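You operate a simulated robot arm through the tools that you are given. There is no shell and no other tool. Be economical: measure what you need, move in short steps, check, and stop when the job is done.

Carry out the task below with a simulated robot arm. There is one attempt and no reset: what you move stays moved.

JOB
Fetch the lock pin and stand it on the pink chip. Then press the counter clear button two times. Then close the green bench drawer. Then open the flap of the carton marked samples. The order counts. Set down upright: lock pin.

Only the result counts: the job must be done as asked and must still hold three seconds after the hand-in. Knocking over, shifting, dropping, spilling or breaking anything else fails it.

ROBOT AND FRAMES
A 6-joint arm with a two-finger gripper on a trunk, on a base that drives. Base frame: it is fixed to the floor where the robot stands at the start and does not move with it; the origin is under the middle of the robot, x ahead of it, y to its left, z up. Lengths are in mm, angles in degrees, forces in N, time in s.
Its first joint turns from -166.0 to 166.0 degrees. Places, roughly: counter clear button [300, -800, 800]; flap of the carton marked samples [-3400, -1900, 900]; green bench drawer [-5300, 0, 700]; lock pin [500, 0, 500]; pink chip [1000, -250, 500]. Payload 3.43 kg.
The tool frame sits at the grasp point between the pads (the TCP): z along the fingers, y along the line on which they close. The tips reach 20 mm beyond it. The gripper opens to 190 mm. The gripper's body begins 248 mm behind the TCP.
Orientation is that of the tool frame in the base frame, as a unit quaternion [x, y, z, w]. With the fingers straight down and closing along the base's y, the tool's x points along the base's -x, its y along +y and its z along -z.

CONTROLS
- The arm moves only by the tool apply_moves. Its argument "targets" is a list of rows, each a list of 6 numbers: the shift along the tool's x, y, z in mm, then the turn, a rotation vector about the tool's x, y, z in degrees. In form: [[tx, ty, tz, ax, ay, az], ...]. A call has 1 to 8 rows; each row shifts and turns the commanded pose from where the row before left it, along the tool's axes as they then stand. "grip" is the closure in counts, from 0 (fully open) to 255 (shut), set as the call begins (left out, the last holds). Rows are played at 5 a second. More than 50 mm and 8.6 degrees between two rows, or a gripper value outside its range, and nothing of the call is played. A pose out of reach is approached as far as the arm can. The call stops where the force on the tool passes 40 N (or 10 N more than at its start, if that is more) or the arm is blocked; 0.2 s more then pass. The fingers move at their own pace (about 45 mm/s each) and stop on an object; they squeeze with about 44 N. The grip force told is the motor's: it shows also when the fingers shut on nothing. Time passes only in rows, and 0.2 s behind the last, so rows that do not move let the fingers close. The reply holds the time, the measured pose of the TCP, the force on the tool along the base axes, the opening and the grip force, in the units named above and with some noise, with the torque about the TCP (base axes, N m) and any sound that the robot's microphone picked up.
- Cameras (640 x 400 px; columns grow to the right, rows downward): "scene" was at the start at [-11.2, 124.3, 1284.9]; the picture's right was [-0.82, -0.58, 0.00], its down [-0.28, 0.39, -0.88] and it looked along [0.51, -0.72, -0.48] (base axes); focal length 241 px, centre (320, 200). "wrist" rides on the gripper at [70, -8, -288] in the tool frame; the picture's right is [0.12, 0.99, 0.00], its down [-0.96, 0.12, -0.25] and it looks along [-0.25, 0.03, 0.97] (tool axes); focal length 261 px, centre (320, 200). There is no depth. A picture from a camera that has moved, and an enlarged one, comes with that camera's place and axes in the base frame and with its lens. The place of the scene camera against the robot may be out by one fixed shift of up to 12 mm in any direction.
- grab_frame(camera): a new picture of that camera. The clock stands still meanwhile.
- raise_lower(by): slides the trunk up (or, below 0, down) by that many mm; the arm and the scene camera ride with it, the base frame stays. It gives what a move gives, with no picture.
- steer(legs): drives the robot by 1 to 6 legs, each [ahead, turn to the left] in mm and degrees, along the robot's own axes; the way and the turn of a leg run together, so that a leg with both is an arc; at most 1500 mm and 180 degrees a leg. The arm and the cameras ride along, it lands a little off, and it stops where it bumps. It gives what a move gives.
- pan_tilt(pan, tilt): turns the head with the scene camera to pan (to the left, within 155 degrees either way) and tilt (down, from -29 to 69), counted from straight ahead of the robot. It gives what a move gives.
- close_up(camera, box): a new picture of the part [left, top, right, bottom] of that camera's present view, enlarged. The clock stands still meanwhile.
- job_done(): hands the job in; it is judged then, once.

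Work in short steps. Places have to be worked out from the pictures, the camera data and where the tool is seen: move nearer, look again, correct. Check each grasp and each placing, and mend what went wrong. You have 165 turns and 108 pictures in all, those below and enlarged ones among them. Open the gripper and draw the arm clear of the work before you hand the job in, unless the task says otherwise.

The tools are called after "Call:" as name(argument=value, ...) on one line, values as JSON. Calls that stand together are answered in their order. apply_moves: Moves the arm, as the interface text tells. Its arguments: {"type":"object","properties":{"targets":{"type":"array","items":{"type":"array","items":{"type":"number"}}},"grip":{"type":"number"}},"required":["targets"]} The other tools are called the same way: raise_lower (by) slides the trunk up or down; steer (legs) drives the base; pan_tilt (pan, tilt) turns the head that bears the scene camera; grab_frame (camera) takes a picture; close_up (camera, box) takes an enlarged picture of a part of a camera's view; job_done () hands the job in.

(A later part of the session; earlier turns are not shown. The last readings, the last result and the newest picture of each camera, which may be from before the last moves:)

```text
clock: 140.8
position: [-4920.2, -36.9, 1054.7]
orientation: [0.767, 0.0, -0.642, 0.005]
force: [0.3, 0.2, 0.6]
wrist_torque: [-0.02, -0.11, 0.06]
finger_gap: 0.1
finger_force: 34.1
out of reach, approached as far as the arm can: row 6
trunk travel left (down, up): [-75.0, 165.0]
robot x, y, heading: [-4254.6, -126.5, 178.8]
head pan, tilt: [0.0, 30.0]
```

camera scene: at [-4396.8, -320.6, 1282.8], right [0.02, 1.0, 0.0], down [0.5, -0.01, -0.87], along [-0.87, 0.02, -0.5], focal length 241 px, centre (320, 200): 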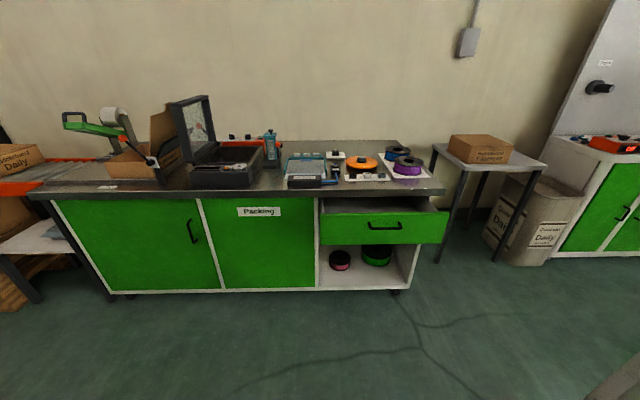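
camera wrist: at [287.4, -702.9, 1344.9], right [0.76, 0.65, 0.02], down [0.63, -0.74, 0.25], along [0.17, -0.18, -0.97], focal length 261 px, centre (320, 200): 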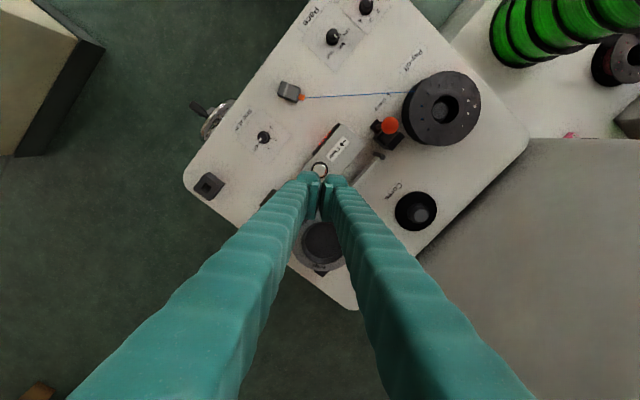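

The tilt is ~80°. I'll descend in front of the drawer.

Call:
apply_moves(targets=[[40, 1, 20, 0, 0, 0], [40, 1, 20, 0, 0, 0], [40, 1, 20, 0, 0, 0], [40, 1, 20, 0, 0, 0], [40, 1, 20, 0, 0, 0], [40, 1, 20, 0, 0, 0], [40, 1, 20, 0, 0, 0], [40, 1, 20, 0, 0, 0]])

Call:
grab_frame(camera="wrist")

Call:
grab_frame(camera="scene")

```text
clock: 142.6
position: [-5135.5, -7.4, 847.0]
orientation: [0.763, -0.003, -0.646, 0.009]
force: [-0.3, 0.3, 0.2]
wrist_torque: [-0.02, -0.13, -0.07]
finger_gap: 0.0
finger_force: 34.8
out of reach, approached as far as the arm can: row 1, 2, 3, 4, 5, 6, 7, 8
trunk travel left (down, up): [-75.0, 165.0]
robot x, y, heading: [-4259.2, -124.7, 178.4]
head pan, tilt: [0.0, 30.0]
```

```text
44 pictures are left
camera wrist: at [-4840.4, 2.4, 825.3], right [0.02, -0.99, -0.1], down [0.09, -0.1, 0.99], along [-1.0, -0.03, 0.08], focal length 261 px, centre (320, 200)
```

wrist: 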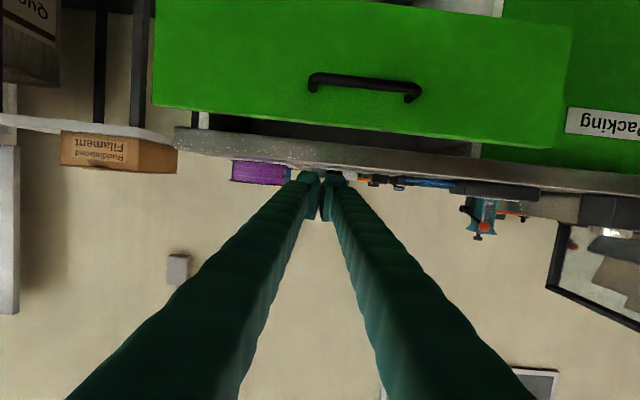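

```text
43 pictures are left
camera scene: at [-4294.2, -323.3, 1282.9], right [0.02, 1.0, 0.0], down [0.5, -0.01, -0.87], along [-0.87, 0.02, -0.5], focal length 241 px, centre (320, 200)
```

scene: 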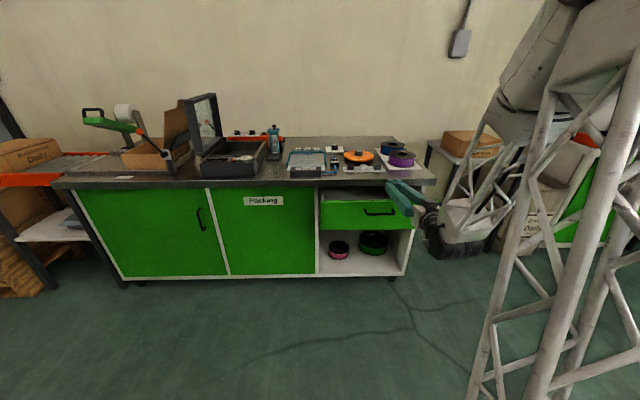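

The wrist is too close to the robot at this tilt. I'll reduce the tilt to ~60°, which gives the wrist room, and see where the pose settles.

Call:
apply_moves(targets=[[0, 0, 0, 0, 6.7, 0], [0, 0, 0, 0, 6.7, 0], [0, 0, 0, 0, 6.7, 0], [0, 0, 0, 0, 0, 0]])

```text
clock: 143.6
position: [-5138.2, -6.9, 847.2]
orientation: [0.863, -0.002, -0.504, 0.005]
force: [0.6, -0.4, 0.9]
wrist_torque: [-0.01, 0.03, 0.03]
finger_gap: 0.0
finger_force: 34.5
trunk travel left (down, up): [-75.0, 165.0]
robot x, y, heading: [-4258.7, -127.2, 178.6]
head pan, tilt: [0.0, 30.0]
```

Reachable now. I'll descend to z≈640 with the tips ~65 mm before the drawer.

Call:
apply_moves(targets=[[38.8, 7.6, 15.4, 0, 0, 0], [38.8, 7.6, 15.4, 0, 0, 0], [38.8, 7.6, 15.4, 0, 0, 0], [38.8, 7.6, 15.4, 0, 0, 0], [38.8, 7.6, 15.4, 0, 0, 0], [0, 0, 0, 0, 0, 0]])

Call:
grab_frame(camera="wrist")

```text
clock: 145.0
position: [-5116.9, -44.2, 657.8]
orientation: [0.865, -0.01, -0.501, 0.022]
force: [0.5, -0.1, 0.0]
wrist_torque: [-0.03, -0.02, -0.05]
finger_gap: 0.3
finger_force: 33.7
out of reach, approached as far as the arm can: row 4, 5
trunk travel left (down, up): [-75.0, 165.0]
robot x, y, heading: [-4257.5, -124.6, 178.6]
head pan, tilt: [0.0, 30.0]
```

```text
42 pictures are left
camera wrist: at [-4831.3, -30.9, 741.1], right [0.06, -1.0, -0.06], down [-0.27, -0.07, 0.96], along [-0.96, -0.05, -0.27], focal length 261 px, centre (320, 200)
```

wrist: 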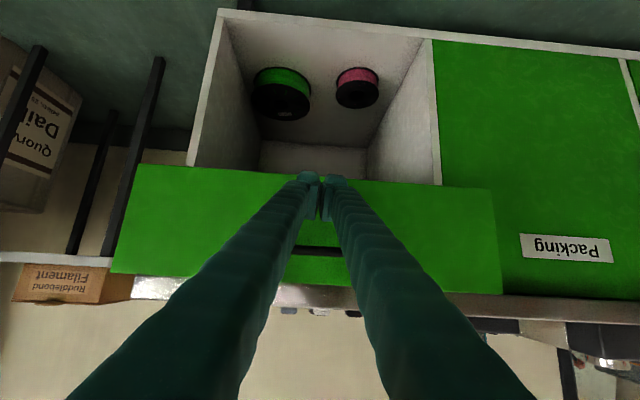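

The tips are aligned with the drawer front, slightly low. I'll raise 15 mm and push along -x.

Call:
apply_moves(targets=[[-13, 0, -7.4, 0, 0, 0], [-9.8, 0, 17.4, 0, 0, 0], [-9.8, 0, 17.4, 0, 0, 0], [-7.3, 0, 13, 0, 0, 0], [-5, 0, 8.7, 0, 0, 0], [-5, 0, 8.7, 0, 0, 0]])

Call:
grab_frame(camera="wrist")

```text
clock: 146.4
position: [-5194.5, -33.7, 685.8]
orientation: [0.863, 0.002, -0.504, 0.007]
force: [1.3, -0.6, -2.3]
wrist_torque: [0.05, 0.05, -0.02]
finger_gap: 0.0
finger_force: 34.1
out of reach, approached as far as the arm can: row 1, 2, 5
trunk travel left (down, up): [-75.0, 165.0]
robot x, y, heading: [-4258.3, -127.1, 178.5]
head pan, tilt: [0.0, 30.0]
```

```text
41 pictures are left
camera wrist: at [-4909.7, -21.0, 766.1], right [0.07, -0.99, -0.09], down [-0.26, -0.11, 0.96], along [-0.96, -0.04, -0.26], focal length 261 px, centre (320, 200)
```

wrist: 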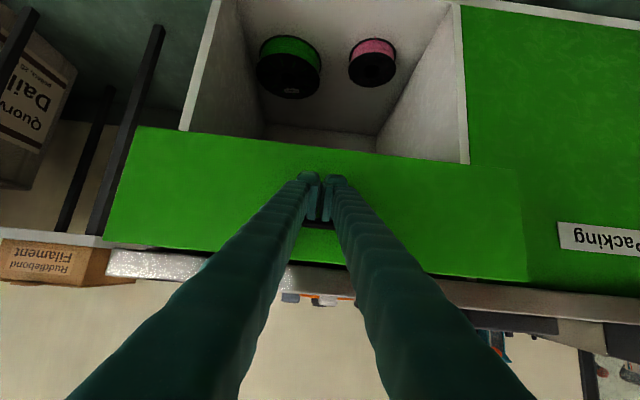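

Continue pushing in 12 mm steps.

Call:
apply_moves(targets=[[-6, 0, 10.4, 0, 0, 0], [-6, 0, 10.4, 0, 0, 0], [-6, 0, 10.4, 0, 0, 0], [-6, 0, 10.4, 0, 0, 0]])

Call:
grab_frame(camera="wrist")

```text
clock: 147.4
position: [-5242.3, -28.9, 685.5]
orientation: [0.864, 0.0, -0.504, 0.008]
force: [1.5, -0.8, -6.8]
wrist_torque: [0.06, 0.09, -0.02]
finger_gap: 0.0
finger_force: 34.3
out of reach, approached as far as the arm can: row 2
trunk travel left (down, up): [-75.0, 165.0]
robot x, y, heading: [-4254.2, -122.0, 178.4]
head pan, tilt: [0.0, 30.0]
```

```text
40 pictures are left
camera wrist: at [-4956.8, -16.7, 766.3], right [0.06, -0.99, -0.09], down [-0.26, -0.1, 0.96], along [-0.96, -0.04, -0.26], focal length 261 px, centre (320, 200)
```

wrist: 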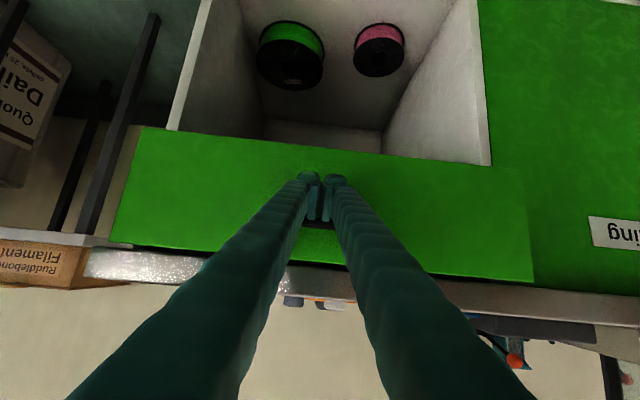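

The drawer moves with the tool. I'll continue pushing until it stops.

Call:
apply_moves(targets=[[-4, 0, 10.4, 0, 0, 0], [-5.5, 0, 10.4, 0, 0, 0], [-5.5, 0, 10.4, 0, 0, 0], [-5.5, 0, 10.4, 0, 0, 0]])

Call:
grab_frame(camera="wrist")

```text
clock: 148.4
position: [-5288.6, -27.6, 684.4]
orientation: [0.864, -0.002, -0.504, 0.006]
force: [-0.3, -0.8, -0.1]
wrist_torque: [0.04, -0.05, 0.0]
finger_gap: 0.0
finger_force: 34.5
trunk travel left (down, up): [-75.0, 165.0]
robot x, y, heading: [-4256.6, -129.5, 178.8]
head pan, tilt: [0.0, 30.0]
```

```text
39 pictures are left
camera wrist: at [-5003.7, -16.0, 765.1], right [0.06, -0.99, -0.09], down [-0.26, -0.1, 0.96], along [-0.96, -0.04, -0.26], focal length 261 px, centre (320, 200)
```

wrist: 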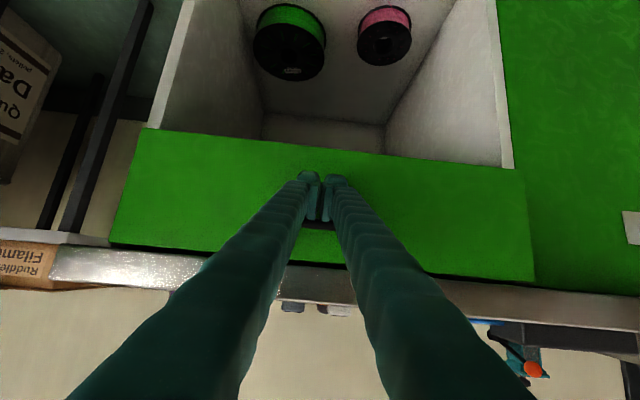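

Still some way to go. Keep pushing in smaller steps.

Call:
apply_moves(targets=[[-4.9, 0, 8.7, 0, 0, 0], [-4.9, 0, 8.7, 0, 0, 0], [-2.5, 0, 4.4, 0, 0, 0], [-2.5, 0, 4.4, 0, 0, 0]])

Call:
grab_frame(camera="wrist")

```text
clock: 149.4
position: [-5319.4, -27.9, 684.6]
orientation: [0.863, 0.0, -0.504, 0.008]
force: [0.4, 0.4, -0.2]
wrist_torque: [0.01, -0.04, -0.01]
finger_gap: 0.3
finger_force: 34.0
trunk travel left (down, up): [-75.0, 165.0]
robot x, y, heading: [-4254.0, -126.7, 178.5]
head pan, tilt: [0.0, 30.0]
```

```text
38 pictures are left
camera wrist: at [-5033.6, -16.2, 764.6], right [0.06, -0.99, -0.09], down [-0.26, -0.1, 0.96], along [-0.96, -0.04, -0.26], focal length 261 px, centre (320, 200)
```

wrist: 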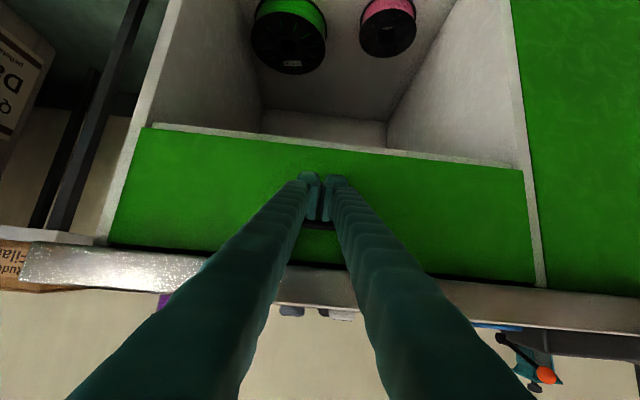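

The drawer is nearly flush. Pushing on in small steps until resistance.

Call:
apply_moves(targets=[[-2.5, 0, 4.4, 0, 0, 0], [-2.5, 0, 4.4, 0, 0, 0], [-2.5, 0, 4.4, 0, 0, 0]])

Call:
grab_frame(camera="wrist")

```text
clock: 150.2
position: [-5332.7, -27.2, 681.0]
orientation: [0.864, 0.0, -0.503, 0.007]
force: [10.5, 0.6, -7.9]
wrist_torque: [0.05, 0.43, 0.06]
finger_gap: 0.2
finger_force: 34.4
trunk travel left (down, up): [-75.0, 165.0]
robot x, y, heading: [-4260.5, -125.3, 178.4]
head pan, tilt: [0.0, 30.0]
```

```text
37 pictures are left
camera wrist: at [-5047.6, -16.3, 762.4], right [0.06, -0.99, -0.09], down [-0.26, -0.1, 0.96], along [-0.96, -0.04, -0.26], focal length 261 px, centre (320, 200)
```

wrist: 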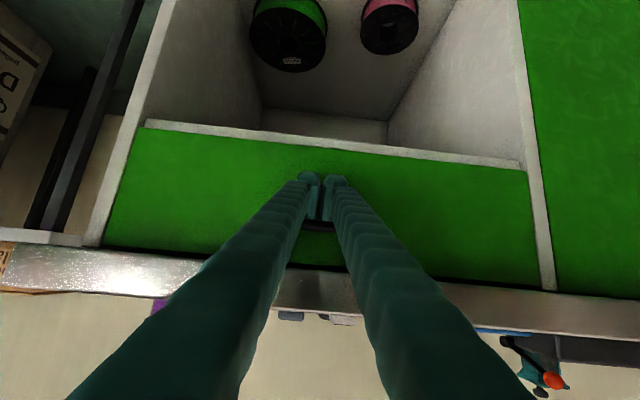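

Resistance at ~10 N. One firmer nudge to seat it, then back off.

Call:
apply_moves(targets=[[-1.5, 0, 2.6, 0, 0, 0], [-1.5, 0, 2.6, 0, 0, 0], [0, 0, 0, 0, 0, 0]])

Call:
apply_moves(targets=[[10, 0, -17.4, 0, 0, 0], [15, 0, -26, 0, 0, 0], [15, 0, -26, 0, 0, 0], [15, 0, -26, 0, 0, 0], [0, 0, 0, 0, 0, 0]])

Call:
grab_frame(camera="wrist")

Call:
close_up(camera="scene", box=[260, 140, 460, 280])

```text
clock: 150.7
position: [-5334.4, -27.8, 679.8]
orientation: [0.865, -0.001, -0.502, 0.007]
force: [8.5, -0.6, 2.0]
wrist_torque: [0.03, 0.2, -0.05]
finger_gap: 6.2
finger_force: 34.1
trunk travel left (down, up): [-75.0, 165.0]
robot x, y, heading: [-4257.6, -125.0, 178.6]
head pan, tilt: [0.0, 30.0]
stopped in row 2: the force on the tool passed its limit at 47 N (the readings are from after the stop); the commanded pose is now the measured one
```

```text
clock: 151.8
position: [-5221.5, -27.3, 678.9]
orientation: [0.865, -0.002, -0.502, 0.006]
force: [-0.3, -0.8, 0.4]
wrist_torque: [0.01, 0.02, 0.01]
finger_gap: 0.0
finger_force: 34.2
trunk travel left (down, up): [-75.0, 165.0]
robot x, y, heading: [-4254.7, -121.4, 178.6]
head pan, tilt: [0.0, 30.0]
```

```text
36 pictures are left
camera wrist: at [-4937.4, -15.4, 760.8], right [0.06, -0.99, -0.09], down [-0.26, -0.1, 0.96], along [-0.96, -0.04, -0.27], focal length 261 px, centre (320, 200)
```

wrist: 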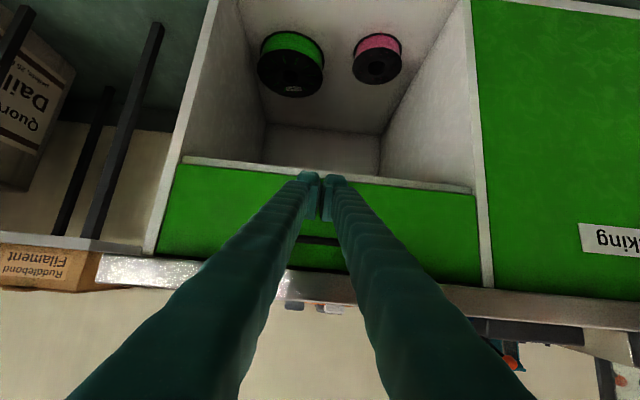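

```text
2.86 times, centred on (360, 210) of scene
camera zoom: at [-4294.8, -323.1, 1282.8], right [0.02, 1.0, 0.0], down [0.5, -0.01, -0.87], along [-0.87, 0.02, -0.5], focal length 689 px, centre (206, 171)
```

zoom: 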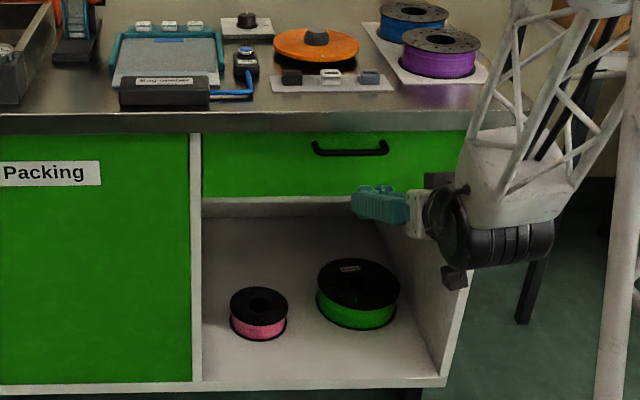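

The drawer is flush and closed. I'll raise the arm, return it to vertical, and look toward the packing table behind.

Call:
apply_moves(targets=[[-39, 0, -22, 0, 0, 0], [-39, 0, -22, 0, 0, 0], [-39, 0, -22, 0, 0, 0], [-39, 0, -22, 0, 0, 0], [-39, 0, -22, 0, 0, 0], [-39, 0, -22, 0, 0, 0], [-39, 0, -22, 0, 0, 0], [-39, 0, -22, 0, 0, 0]])

Call:
apply_moves(targets=[[0, 0, 0, 0, 7.5, 0], [0, 0, 0, 0, 7.5, 0], [0, 0, 0, 0, 7.5, 0], [0, 0, 0, 0, 7.5, 0], [0, 0, 0, 0, 7.5, 0], [0, 0, 0, 0, 7.5, 0], [0, 0, 0, 0, 7.5, 0], [0, 0, 0, 0, 7.5, 0]])

Call:
pan_tilt(pan=130, tilt=25)

Call:
grab_frame(camera="scene")

```text
clock: 153.7
position: [-5229.7, -24.3, 1042.3]
orientation: [0.863, -0.012, -0.505, 0.017]
force: [1.1, 1.1, -1.4]
wrist_torque: [-0.09, 0.45, 0.22]
finger_gap: 0.0
finger_force: 33.6
trunk travel left (down, up): [-75.0, 165.0]
robot x, y, heading: [-4256.0, -123.0, 178.6]
head pan, tilt: [0.0, 30.0]
```

```text
clock: 155.4
position: [-5225.5, -22.8, 1036.3]
orientation: [1.0, 0.002, -0.001, 0.006]
force: [-0.3, 0.8, 1.1]
wrist_torque: [0.0, 0.1, 0.02]
finger_gap: 0.2
finger_force: 33.9
trunk travel left (down, up): [-75.0, 165.0]
robot x, y, heading: [-4255.7, -126.3, 178.4]
head pan, tilt: [0.0, 30.0]
```

```text
clock: 157.6
position: [-5224.6, -22.0, 1037.8]
orientation: [1.0, 0.003, -0.003, 0.007]
force: [-0.2, 0.1, -0.5]
wrist_torque: [-0.01, 0.01, 0.02]
finger_gap: 0.0
finger_force: 34.9
trunk travel left (down, up): [-75.0, 165.0]
robot x, y, heading: [-4254.8, -125.3, 178.9]
head pan, tilt: [130.0, 25.0]
```

```text
34 pictures are left
camera scene: at [-4146.9, -397.3, 1290.8], right [-0.78, -0.62, 0.0], down [-0.26, 0.33, -0.91], along [0.57, -0.71, -0.42], focal length 241 px, centre (320, 200)
```

scene: 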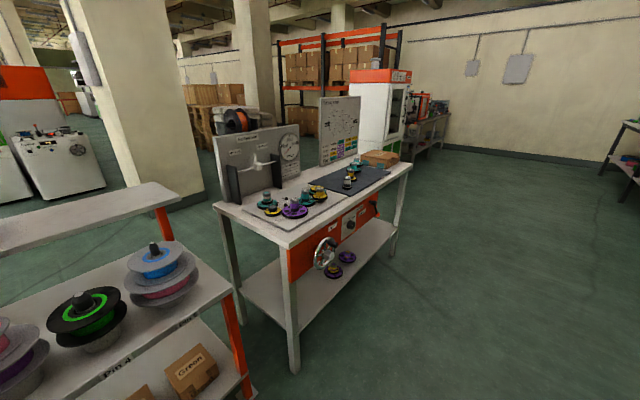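

There's the packing table, with a carton at its far end. Zooming in.

Call:
close_up(camera="scene", box=[330, 130, 430, 210])

```text
5.00 times, centred on (380, 170) of scene
camera zoom: at [-4146.9, -397.3, 1290.8], right [-0.78, -0.62, 0.0], down [-0.26, 0.33, -0.91], along [0.57, -0.71, -0.42], focal length 1206 px, centre (20, 350)
```

zoom: 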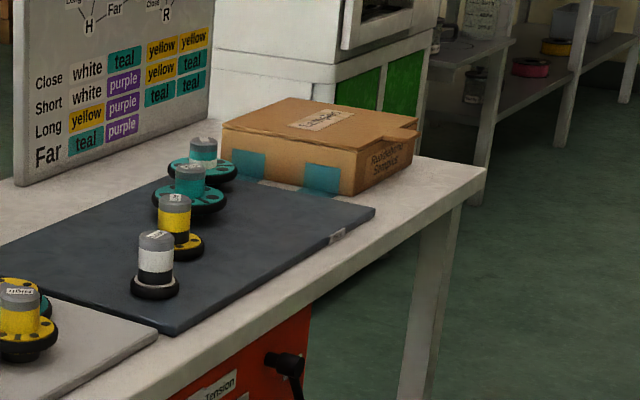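

The "Samples" carton sits closed at the table's -y end, around (-3500,-1800). I'll retract the arm and drive to face it from the aisle side.

Call:
apply_moves(targets=[[48, 0, 0, 0, 0, 0], [48, 0, 0, 0, 0, 0], [48, 0, 0, 0, 0, 0], [48, 0, 0, 0, 0, 0], [48, 0, 0, 0, 0, 0], [48, 0, 0, 0, 0, 0], [48, 0, 0, 0, 0, 0], [48, 0, 0, 0, 0, 0]])

Call:
steer(legs=[[0, 88.3], [1400, 0]])

Call:
pan_tilt(pan=60, tilt=30)

Call:
grab_frame(camera="scene")

```text
clock: 159.4
position: [-4840.8, -20.7, 1035.7]
orientation: [1.0, 0.003, -0.001, 0.006]
force: [-0.5, 0.2, -0.8]
wrist_torque: [-0.02, -0.27, 0.02]
finger_gap: 0.0
finger_force: 34.6
trunk travel left (down, up): [-75.0, 165.0]
robot x, y, heading: [-4257.2, -126.3, 178.6]
head pan, tilt: [130.0, 25.0]
```

```text
clock: 170.2
position: [-4463.3, -2080.7, 1036.9]
orientation: [0.716, 0.698, 0.003, 0.006]
force: [0.3, 0.7, 0.6]
wrist_torque: [0.0, -0.04, -0.02]
finger_gap: 0.0
finger_force: 34.1
trunk travel left (down, up): [-75.0, 165.0]
robot x, y, heading: [-4341.8, -1497.1, -93.3]
head pan, tilt: [130.0, 25.0]
```

```text
clock: 171.6
position: [-4462.2, -2081.3, 1037.3]
orientation: [0.716, 0.698, 0.003, 0.006]
force: [0.5, -0.1, -0.4]
wrist_torque: [0.03, 0.02, -0.01]
finger_gap: 0.1
finger_force: 34.2
trunk travel left (down, up): [-75.0, 165.0]
robot x, y, heading: [-4343.4, -1498.7, -93.2]
head pan, tilt: [60.0, 30.0]
```

```text
32 pictures are left
camera scene: at [-4065.1, -1499.4, 1282.8], right [-0.55, -0.84, 0.0], down [-0.42, 0.27, -0.87], along [0.72, -0.47, -0.5], focal length 241 px, centre (320, 200)
```

scene: 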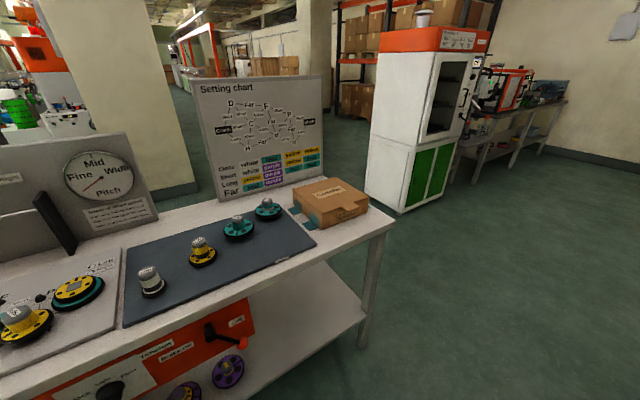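

Call:
close_up(camera="scene", box=[270, 165, 390, 245])

```text
5.00 times, centred on (330, 205) of scene
camera zoom: at [-4065.1, -1499.4, 1282.8], right [-0.55, -0.84, 0.0], down [-0.42, 0.27, -0.87], along [0.72, -0.47, -0.5], focal length 1206 px, centre (270, 175)
```

zoom: 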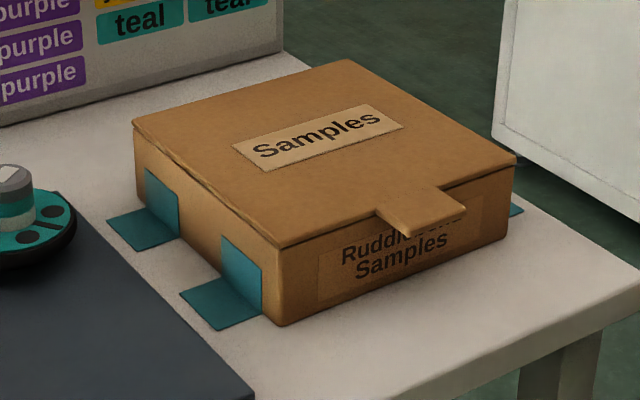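

The carton is taped down, with a lid tab on its west edge at about (-3550,-1958,858). The hinge is at x≈-3328. Best is to pinch the tab from the -y end of the table and roll the tool about its own axis, so I'll drive to (-3480,-2960) facing +y.

Call:
steer(legs=[[1455, 0], [0, 93]])

Call:
pan_tilt(pan=20, tilt=25)

Call:
grab_frame(camera="scene")

```text
clock: 183.0
position: [-3850.1, -3066.9, 1037.7]
orientation: [-0.004, 1.0, 0.006, 0.002]
force: [0.0, 0.2, -0.3]
wrist_torque: [-0.02, 0.0, -0.02]
finger_gap: 0.1
finger_force: 34.4
trunk travel left (down, up): [-75.0, 165.0]
robot x, y, heading: [-4435.4, -2964.3, -1.5]
head pan, tilt: [60.0, 30.0]
```

```text
clock: 184.1
position: [-3850.0, -3065.5, 1037.1]
orientation: [-0.004, 1.0, 0.006, 0.003]
force: [0.5, -0.1, 0.4]
wrist_torque: [0.03, 0.02, 0.0]
finger_gap: 0.2
finger_force: 34.6
trunk travel left (down, up): [-75.0, 165.0]
robot x, y, heading: [-4436.1, -2965.9, -1.2]
head pan, tilt: [20.0, 25.0]
```

```text
30 pictures are left
camera scene: at [-4408.0, -2732.6, 1290.7], right [0.32, -0.95, 0.0], down [-0.4, -0.14, -0.91], along [0.86, 0.29, -0.42], focal length 241 px, centre (320, 200)
```

scene: 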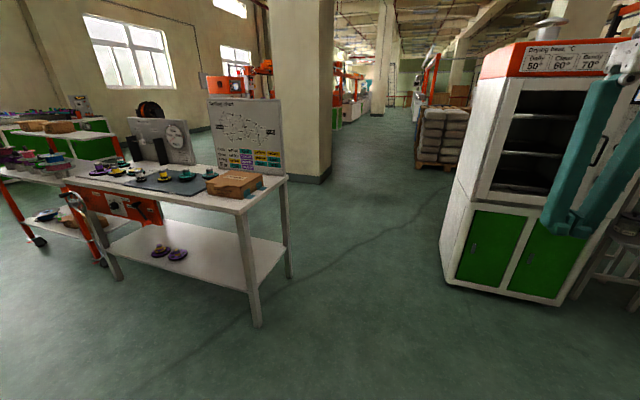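

The oven cabinet's corner is near (-2860,-3190). To keep the arm clear I'll drive part-way, take a left arc, then back up.

Call:
steer(legs=[[735, 1.3], [300, 90], [-170, 0]])

Call:
pan_tilt(pan=0, tilt=32)

Call:
grab_frame(camera="scene")

```text
clock: 193.2
position: [-3419.3, -2362.3, 1035.6]
orientation: [0.721, -0.693, -0.005, 0.003]
force: [0.3, -0.6, -0.2]
wrist_torque: [-0.05, -0.02, -0.03]
finger_gap: 0.0
finger_force: 34.5
trunk travel left (down, up): [-75.0, 165.0]
robot x, y, heading: [-3503.7, -2952.0, 91.0]
head pan, tilt: [20.0, 25.0]
cut short: leg 2
```

```text
clock: 194.0
position: [-3418.7, -2363.2, 1037.2]
orientation: [0.721, -0.693, -0.005, 0.003]
force: [0.7, 0.1, 0.3]
wrist_torque: [0.01, -0.01, -0.02]
finger_gap: 0.4
finger_force: 34.0
trunk travel left (down, up): [-75.0, 165.0]
robot x, y, heading: [-3502.4, -2949.0, 90.6]
head pan, tilt: [0.0, 32.0]
```

```text
29 pictures are left
camera scene: at [-3708.2, -2923.0, 1279.7], right [1.0, 0.01, 0.0], down [0.01, -0.53, -0.85], along [-0.01, 0.85, -0.53], focal length 241 px, centre (320, 200)
```

scene: 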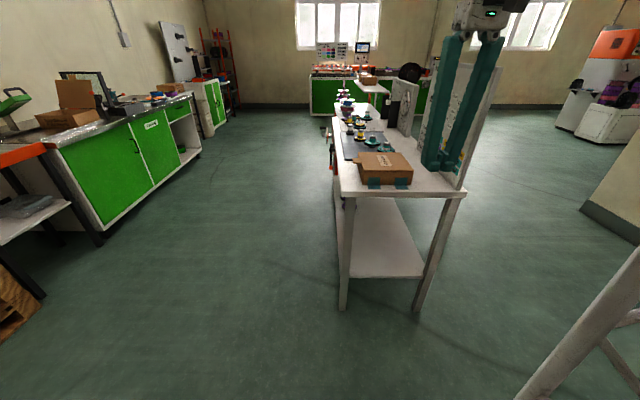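

The robot is where intended, and the table looks undisturbed. Zooming on the carton.

Call:
close_up(camera="scene", box=[330, 125, 450, 205])

```text
5.00 times, centred on (390, 165) of scene
camera zoom: at [-3708.2, -2923.0, 1279.7], right [1.0, 0.01, 0.0], down [0.01, -0.53, -0.85], along [-0.01, 0.85, -0.53], focal length 1206 px, centre (-30, 375)
```

zoom: 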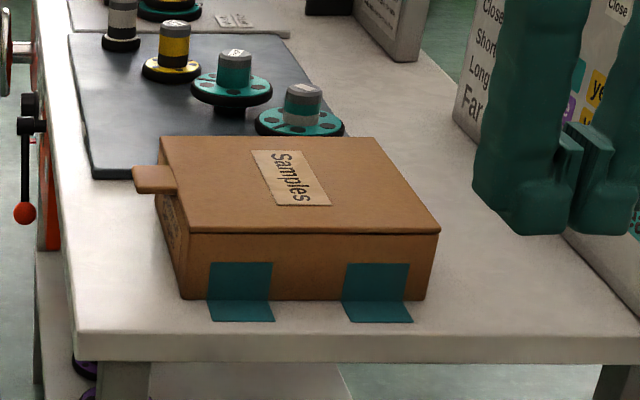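

The tab is at y≈-1930±20, x -3575..-3540, z≈862. I'll back up 100 mm for wrist room, then move the arm forward and tilt it horizontal.

Call:
steer(legs=[[-100, 0]])

Call:
apply_moves(targets=[[-40, 22, 0, 0, 0, 0], [-40, 22, 0, 0, 0, 0], [-40, 22, 0, 0, 0, 0], [-40, 22, 0, 0, 0, 0], [-40, 22, 0, 0, 0, 0], [-40, 22, 0, 0, 0, 0], [-40, 22, 0, 0, 0, 0], [-40, 22, 0, 0, 0, 0]])

Call:
apply_moves(targets=[[0, 0, 0, 0, -8, 0], [0, 0, 0, 0, -8, 0], [0, 0, 0, 0, -8, 0], [0, 0, 0, 0, -8, 0], [0, 0, 0, 0, -8, 0], [0, 0, 0, 0, -8, 0], [0, 0, 0, 0, -8, 0], [0, 0, 0, 0, -8, 0]])

```text
clock: 195.2
position: [-3415.7, -2462.0, 1036.0]
orientation: [0.719, -0.695, -0.005, 0.003]
force: [-0.4, 0.1, -0.1]
wrist_torque: [0.01, -0.02, -0.06]
finger_gap: 0.0
finger_force: 34.2
trunk travel left (down, up): [-75.0, 165.0]
robot x, y, heading: [-3502.3, -3051.1, 90.5]
head pan, tilt: [0.0, 32.0]
```

```text
clock: 197.0
position: [-3604.0, -2148.1, 1041.2]
orientation: [0.719, -0.695, -0.006, 0.002]
force: [0.5, -1.6, 0.9]
wrist_torque: [0.23, 0.11, 0.01]
finger_gap: 0.0
finger_force: 33.6
trunk travel left (down, up): [-75.0, 165.0]
robot x, y, heading: [-3504.0, -3052.9, 90.6]
head pan, tilt: [0.0, 32.0]
```

```text
clock: 198.8
position: [-3602.1, -2149.6, 1038.2]
orientation: [-0.608, 0.61, 0.372, 0.347]
force: [0.5, 0.6, 1.3]
wrist_torque: [-0.28, 0.04, 0.2]
finger_gap: 0.0
finger_force: 33.8
out of reach, approached as far as the arm can: row 8
trunk travel left (down, up): [-75.0, 165.0]
robot x, y, heading: [-3502.9, -3048.7, 90.2]
head pan, tilt: [0.0, 32.0]
```

The tilt is 61°. I'll move a bit further forward, then finish the tilt.

Call:
apply_moves(targets=[[-19.4, 0, 35, 0, 0, 0], [-19.4, 0, 35, 0, 0, 0], [0, 0, 0, 0, -7.3, 0], [0, 0, 0, 0, -7.3, 0], [0, 0, 0, 0, -7.3, 0], [0, 0, 0, 0, -7.3, 0], [0, 0, 0, 0, 0, 0]])

```text
clock: 200.4
position: [-3571.3, -2066.2, 1038.3]
orientation: [-0.51, 0.517, 0.473, 0.5]
force: [0.8, -1.1, -0.1]
wrist_torque: [-0.02, 0.01, 0.05]
finger_gap: 0.2
finger_force: 34.2
out of reach, approached as far as the arm can: row 3, 4
trunk travel left (down, up): [-75.0, 165.0]
robot x, y, heading: [-3505.9, -3049.8, 90.5]
head pan, tilt: [0.0, 32.0]
```

Horizontal now (z ≈ +y). I'll roll -90° about the tool axis so the fingers close vertically, and open to a ~60 mm gap.

Call:
apply_moves(targets=[[0, 0, 0, 0, -3, 0], [0, 0, 0, 0, 0, -8], [0, 0, 0, 0, 0, -8], [0, 0, 0, 0, 0, -8], [0, 0, 0, 0, 0, -8], [0, 0, 0, 0, 0, -8], [0, 0, 0, 0, 0, -8], [0, 0, 0, 0, 0, -8]])

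Call:
apply_moves(targets=[[0, 0, 0, 0, 0, -8], [0, 0, 0, 0, 0, -8], [0, 0, 0, 0, 0, -8], [0, 0, 0, 0, 0, -8], [0, 0, 0, 0, 0, -2], [0, 0, 0, 0, 0, 0]], grip=185)

Call:
grab_frame(camera="wrist")

```text
clock: 202.2
position: [-3573.9, -2067.0, 1036.1]
orientation: [-0.675, 0.215, 0.183, 0.681]
force: [-0.6, -0.8, 0.5]
wrist_torque: [0.03, -0.01, 0.01]
finger_gap: 0.2
finger_force: 34.5
trunk travel left (down, up): [-75.0, 165.0]
robot x, y, heading: [-3503.9, -3046.9, 90.4]
head pan, tilt: [0.0, 32.0]
```

```text
clock: 203.6
position: [-3571.9, -2066.7, 1038.0]
orientation: [0.709, -0.009, 0.024, -0.705]
force: [-0.4, 0.2, 0.2]
wrist_torque: [-0.01, -0.01, 0.0]
finger_gap: 52.3
finger_force: 0.1
trunk travel left (down, up): [-75.0, 165.0]
robot x, y, heading: [-3505.8, -3048.7, 90.4]
head pan, tilt: [0.0, 32.0]
```

```text
27 pictures are left
camera wrist: at [-3514.8, -2357.0, 1048.9], right [0.14, -0.01, -0.99], down [-0.97, -0.2, -0.14], along [-0.2, 0.98, -0.04], focal length 261 px, centre (320, 200)
```

wrist: 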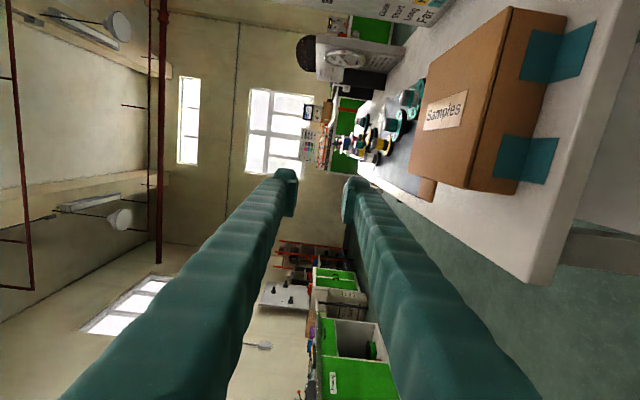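

The wrist view shows the carton and tab sideways. Zooming for measurement.

Call:
close_up(camera="wrist", box=[370, 80, 570, 240])

```text
2.50 times, centred on (470, 160) of wrist
camera zoom: at [-3514.8, -2357.0, 1048.9], right [0.14, -0.01, -0.99], down [-0.97, -0.2, -0.14], along [-0.2, 0.98, -0.04], focal length 652 px, centre (-55, 300)
```

zoom: 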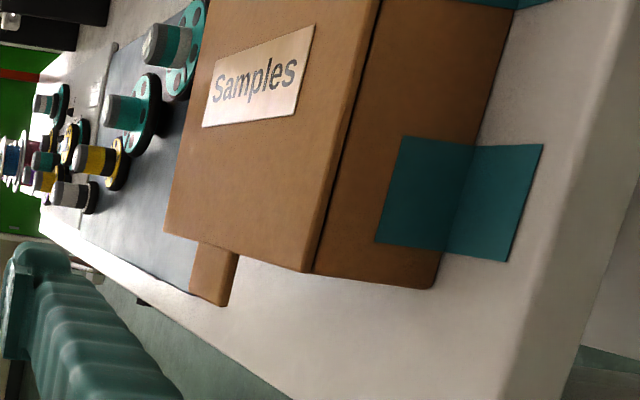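

The tab spans x -3576..-3540, y -1965..-1907, at z≈860. I'll correct 2.7° yaw, narrow the gap to 30 mm, and descend beside the carton, tips short of the tab.

Call:
apply_moves(targets=[[0, 0, 0, 0, -2.7, 0], [0, 0, -10, 0, 0, 0], [0, 44, 0, 0, 0, 0], [0, 44, 0, 0, 0, 0], [0, 44, 0, 0, 0, 0], [0, 30, 0, 0, 0, 0], [0, 0, 0, 0, 0, 0]], grip=215)

Call:
grab_frame(camera="wrist")

```text
clock: 205.2
position: [-3585.1, -2078.9, 876.4]
orientation: [0.709, -0.013, 0.029, -0.705]
force: [-0.1, 0.3, 0.7]
wrist_torque: [0.03, 0.01, 0.02]
finger_gap: 29.7
finger_force: 0.1
out of reach, approached as far as the arm can: row 1, 4, 5, 6
trunk travel left (down, up): [-75.0, 165.0]
robot x, y, heading: [-3504.5, -3049.4, 90.8]
head pan, tilt: [0.0, 32.0]
```

```text
25 pictures are left
camera wrist: at [-3531.9, -2369.1, 889.3], right [0.14, -0.01, -0.99], down [-0.97, -0.19, -0.13], along [-0.19, 0.98, -0.04], focal length 261 px, centre (320, 200)
```

wrist: 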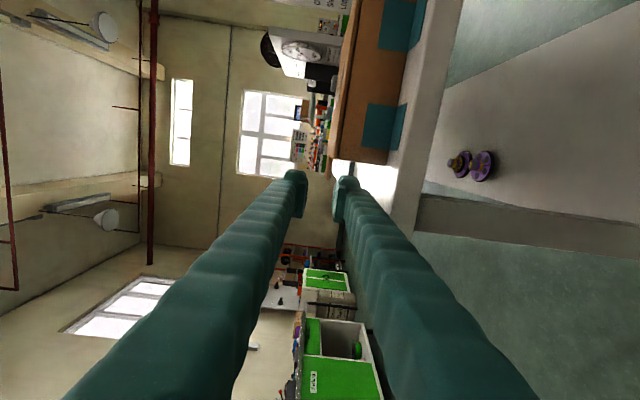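

Zooming on the tip region to get the tab height relative to the fingers.

Call:
close_up(camera="wrist", box=[270, 120, 430, 220])

```text
4.00 times, centred on (350, 170) of wrist
camera zoom: at [-3531.9, -2369.1, 889.3], right [0.14, -0.01, -0.99], down [-0.97, -0.19, -0.13], along [-0.19, 0.98, -0.04], focal length 1043 px, centre (200, 320)
```

zoom: 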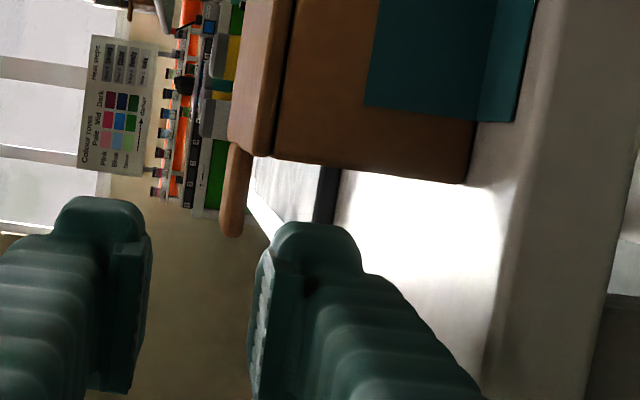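

The tab lies ~14 mm below the gap's centre line. I'll advance 50 mm, lower 14 mm, and fix the small yaw.

Call:
apply_moves(targets=[[0, 0, 25, 0, 0, 0], [0, 0, 25, 0, 0, 0], [0, 14, 0, 0, 0, 0], [0, 0, 0, 0, -3.3, 0], [0, 0, 0, 0, 0, 0]])

Call:
close_up(camera="wrist", box=[270, 120, 430, 220])

```text
clock: 206.4
position: [-3593.5, -2032.2, 865.1]
orientation: [0.709, -0.013, 0.028, -0.705]
force: [0.0, 0.2, -0.1]
wrist_torque: [0.01, -0.01, 0.01]
finger_gap: 29.8
finger_force: 0.0
out of reach, approached as far as the arm can: row 1, 2, 4
trunk travel left (down, up): [-75.0, 165.0]
robot x, y, heading: [-3504.4, -3050.7, 90.5]
head pan, tilt: [0.0, 32.0]
```

```text
4.00 times, centred on (350, 170) of wrist
camera zoom: at [-3540.7, -2322.8, 877.0], right [0.14, -0.01, -0.99], down [-0.97, -0.19, -0.13], along [-0.19, 0.98, -0.04], focal length 1043 px, centre (200, 320)
```

zoom: 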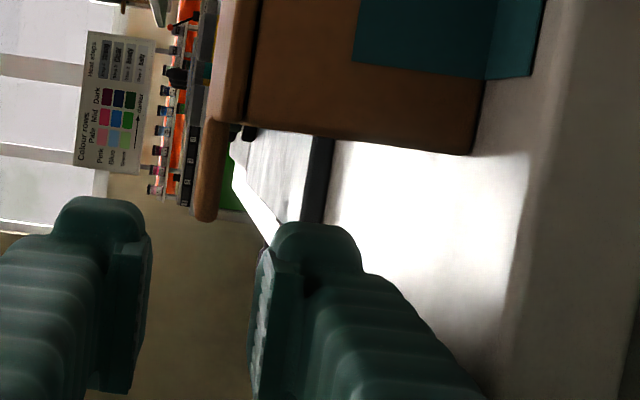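

The height matches now. I'll move forward and toward the tab: 93 mm along the tool and 20 mm in +x.

Call:
apply_moves(targets=[[0, 0, 31, 0, 0, 0], [0, 0, 31, 0, 0, 0], [0, 0, 31, 0, 0, 0], [0, 0, 0, 0, 0, 0]])

Call:
close_up(camera="wrist", box=[270, 120, 430, 220])

```text
clock: 207.4
position: [-3591.8, -1938.2, 863.9]
orientation: [0.709, -0.017, 0.032, -0.704]
force: [0.4, -0.2, -0.4]
wrist_torque: [-0.02, -0.01, 0.02]
finger_gap: 29.7
finger_force: 0.1
out of reach, approached as far as the arm can: row 3
trunk travel left (down, up): [-75.0, 165.0]
robot x, y, heading: [-3505.0, -3049.6, 90.9]
head pan, tilt: [0.0, 32.0]
```

```text
4.00 times, centred on (350, 170) of wrist
camera zoom: at [-3542.9, -2230.2, 877.9], right [0.14, -0.02, -0.99], down [-0.97, -0.18, -0.13], along [-0.18, 0.98, -0.04], focal length 1043 px, centre (200, 320)
```

zoom: 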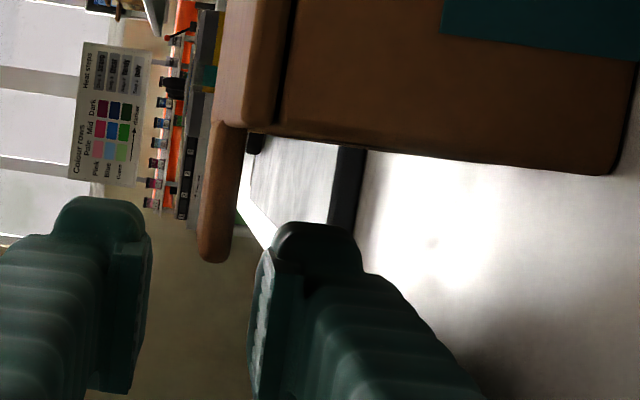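

The tab sits within the gap's height. I'll lower 4 mm and slide +x 20 mm so the pads straddle the tab.

Call:
apply_moves(targets=[[0, 4, 0, 0, 0, 0], [5, 0, 0, 0, 0, 0], [5, 0, 0, 0, 0, 0], [5, 0, 0, 0, 0, 0], [5, 0, 0, 0, 0, 0], [0, 0, 0, 0, 0, 0]])

Call:
close_up(camera="wrist", box=[270, 120, 430, 220])

```text
clock: 208.8
position: [-3593.5, -1940.3, 863.4]
orientation: [0.709, -0.017, 0.032, -0.704]
force: [-0.8, -0.1, -0.3]
wrist_torque: [0.02, -0.01, -0.02]
finger_gap: 30.1
finger_force: 0.0
out of reach, approached as far as the arm can: row 2, 3, 4, 5
trunk travel left (down, up): [-75.0, 165.0]
robot x, y, heading: [-3506.9, -3048.4, 90.5]
head pan, tilt: [0.0, 32.0]
```

```text
4.00 times, centred on (350, 170) of wrist
camera zoom: at [-3543.1, -2232.8, 875.8], right [0.14, -0.02, -0.99], down [-0.97, -0.18, -0.13], along [-0.18, 0.98, -0.04], focal length 1043 px, centre (200, 320)
```

zoom: 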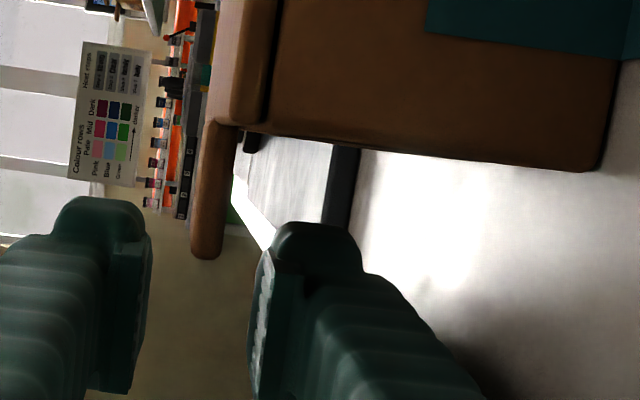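

A joint limit blocks +x in this pose. I'll yaw the tool 8° toward the carton to free it, then slide +x again.

Call:
apply_moves(targets=[[0, 0, 0, 0, 4, 0], [0, 0, 0, 0, 4, 0], [5, 0, 1, 0, 0, 0], [5, 0, 1, 0, 0, 0], [5, 0, 1, 0, 0, 0], [5, 0, 1, 0, 0, 0], [0, 0, 0, 0, 0, 0]])

Call:
close_up(camera="wrist", box=[270, 120, 430, 220])

```text
clock: 210.4
position: [-3572.1, -1940.5, 862.6]
orientation: [0.706, -0.061, 0.077, -0.702]
force: [-0.3, 0.8, 0.4]
wrist_torque: [-0.03, 0.01, 0.0]
finger_gap: 29.8
finger_force: 0.2
trunk travel left (down, up): [-75.0, 165.0]
robot x, y, heading: [-3503.7, -3048.7, 90.7]
head pan, tilt: [0.0, 32.0]
```

```text
4.00 times, centred on (350, 170) of wrist
camera zoom: at [-3560.6, -2236.2, 874.9], right [0.14, -0.03, -0.99], down [-0.99, -0.05, -0.14], along [-0.05, 1.0, -0.04], focal length 1043 px, centre (200, 320)
```

zoom: 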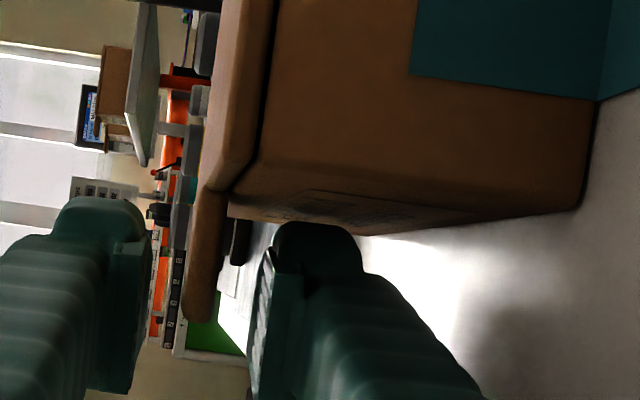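

The tab is between the pads, with about 22 mm overlap. Closing.

Call:
apply_moves(targets=[[0, 0, 0, 0, 0, 0], [0, 0, 0, 0, 0, 0], [0, 0, 0, 0, 0, 0], [0, 0, 0, 0, 0, 0]], grip=255)

Call:
close_up(camera="wrist", box=[270, 120, 430, 220])

```text
clock: 211.4
position: [-3572.6, -1940.3, 864.6]
orientation: [0.705, -0.062, 0.077, -0.702]
force: [0.1, 6.6, 7.4]
wrist_torque: [0.09, 0.31, 0.05]
finger_gap: 6.7
finger_force: 40.4
trunk travel left (down, up): [-75.0, 165.0]
robot x, y, heading: [-3503.4, -3050.3, 90.6]
head pan, tilt: [0.0, 32.0]
```

```text
4.00 times, centred on (350, 170) of wrist
camera zoom: at [-3560.6, -2236.1, 875.3], right [0.14, -0.03, -0.99], down [-0.99, -0.05, -0.14], along [-0.05, 1.0, -0.04], focal length 1043 px, centre (200, 320)
```

zoom: 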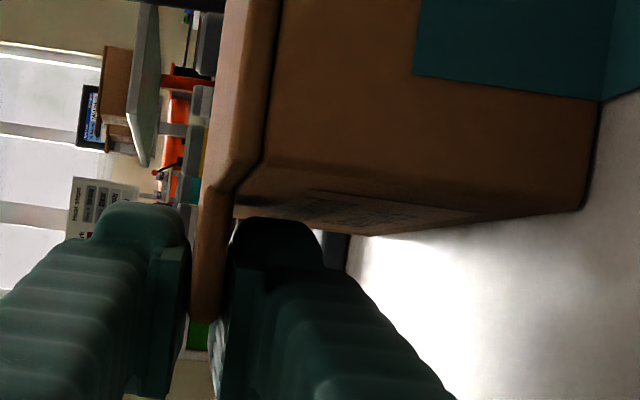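

Pinched, 6.7 mm thick. I'll start lifting along the hinge arc, radius ~236 mm, with 7° per row, checking force.

Call:
apply_moves(targets=[[2.6, -28.7, 0.3, -1.37, 0, 6.86], [2.6, -28.7, 0.3, -1.37, 0, 6.86], [0, 0, 0, 0, 0, 0]])

Call:
grab_frame(camera="wrist")

```text
clock: 212.2
position: [-3566.7, -1940.7, 919.8]
orientation: [0.709, -0.148, -0.008, -0.689]
force: [-0.3, 1.6, -2.1]
wrist_torque: [0.03, 0.41, -0.02]
finger_gap: 6.6
finger_force: 40.9
trunk travel left (down, up): [-75.0, 165.0]
robot x, y, heading: [-3503.7, -3051.6, 90.7]
head pan, tilt: [0.0, 32.0]
```

```text
18 pictures are left
camera wrist: at [-3552.1, -2236.3, 929.4], right [-0.11, -0.03, -0.99], down [-0.99, -0.05, 0.11], along [-0.06, 1.0, -0.02], focal length 261 px, centre (320, 200)
```

wrist: 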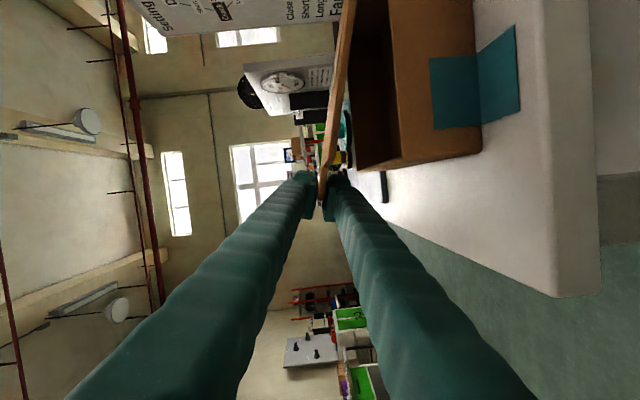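

The flap lifts with low forces. I'll continue the arc.

Call:
apply_moves(targets=[[2.6, -28.7, 0.3, -1.37, 0, 6.86], [2.6, -28.7, 0.3, -1.37, 0, 6.86], [2.6, -28.7, 0.3, -1.37, 0, 6.86], [0, 0, 0, 0, 0, 0]])

Call:
apply_moves(targets=[[2.6, -28.7, 0.3, -1.37, 0, 6.86], [2.6, -28.7, 0.3, -1.37, 0, 6.86], [2.6, -28.7, 0.3, -1.37, 0, 6.86], [0, 0, 0, 0, 0, 0]])

Call:
grab_frame(camera="wrist")

```text
clock: 213.0
position: [-3530.9, -1940.5, 999.7]
orientation: [0.695, -0.27, -0.135, -0.653]
force: [-0.7, 5.0, -2.8]
wrist_torque: [-0.04, 0.41, -0.15]
finger_gap: 7.0
finger_force: 41.1
trunk travel left (down, up): [-75.0, 165.0]
robot x, y, heading: [-3505.3, -3048.1, 90.6]
head pan, tilt: [0.0, 32.0]
stopped in row 4: the force on the tool passed its limit at 41 N (the readings are from after the stop); the commanded pose is now the measured one
```

```text
clock: 214.0
position: [-3470.8, -1941.6, 1058.5]
orientation: [0.659, -0.385, -0.258, -0.593]
force: [-3.7, 30.8, 1.9]
wrist_torque: [0.1, 0.38, 0.03]
finger_gap: 6.9
finger_force: 40.7
trunk travel left (down, up): [-75.0, 165.0]
robot x, y, heading: [-3506.4, -3051.7, 90.5]
head pan, tilt: [0.0, 32.0]
```

```text
17 pictures are left
camera wrist: at [-3456.7, -2237.0, 1054.8], right [-0.74, -0.03, -0.67], down [-0.67, -0.05, 0.74], along [-0.05, 1.0, 0.02], focal length 261 px, centre (320, 200)
```

wrist: 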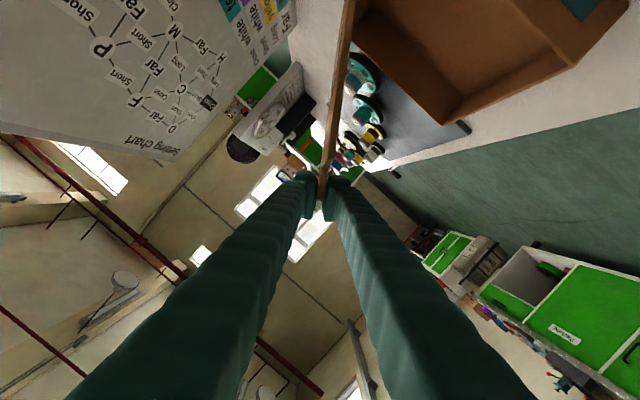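

At 56°, with ~31 N along +y from a small side drift. I'll relieve it with a 2 mm shift in +y and continue.

Call:
apply_moves(targets=[[0.4, 0, 2, 0, 0, 0], [2.6, -28.7, 0.8, -1.37, 0, 6.86], [2.6, -28.7, 0.8, -1.37, 0, 6.86], [0, 0, 0, 0, 0, 0]])

Call:
apply_moves(targets=[[2.6, -28.7, 0.6, -1.37, 0, 6.86], [2.6, -28.7, 0.6, -1.37, 0, 6.86], [0, 0, 0, 0, 0, 0]])

Call:
grab_frame(camera="wrist")

```text
clock: 214.7
position: [-3448.4, -1940.3, 1073.2]
orientation: [0.636, -0.441, -0.298, -0.558]
force: [3.3, -2.3, -3.8]
wrist_torque: [-0.03, -0.42, 0.14]
finger_gap: 6.9
finger_force: 41.5
out of reach, approached as far as the arm can: row 2, 3
trunk travel left (down, up): [-75.0, 165.0]
robot x, y, heading: [-3507.3, -3049.8, 90.1]
head pan, tilt: [0.0, 32.0]
stopped in row 3: the force on the tool passed its limit at 48 N (the readings are from after the stop); the commanded pose is now the measured one
```

```text
clock: 215.2
position: [-3431.2, -1939.1, 1080.9]
orientation: [0.61, -0.491, -0.329, -0.528]
force: [4.3, 0.1, -4.9]
wrist_torque: [0.0, -0.6, 0.24]
finger_gap: 7.8
finger_force: 41.0
out of reach, approached as far as the arm can: row 1, 2
trunk travel left (down, up): [-75.0, 165.0]
robot x, y, heading: [-3505.0, -3048.8, 90.0]
head pan, tilt: [0.0, 32.0]
stopped in row 2: the force on the tool passed its limit at 48 N (the readings are from after the stop); the commanded pose is now the measured one
```

```text
16 pictures are left
camera wrist: at [-3435.8, -2235.9, 1085.9], right [-0.9, 0.01, -0.43], down [-0.43, 0.01, 0.9], along [0.01, 1.0, 0.0], focal length 261 px, centre (320, 200)
```

wrist: 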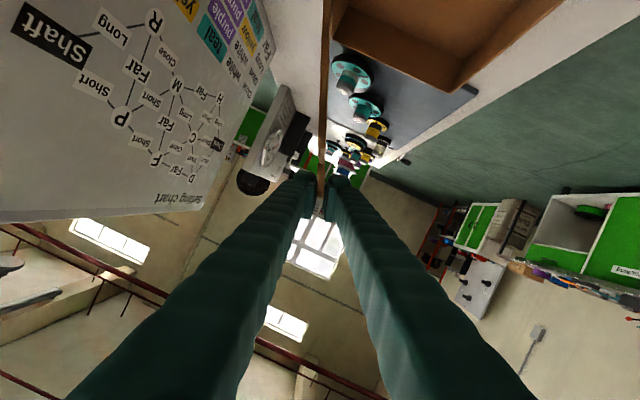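

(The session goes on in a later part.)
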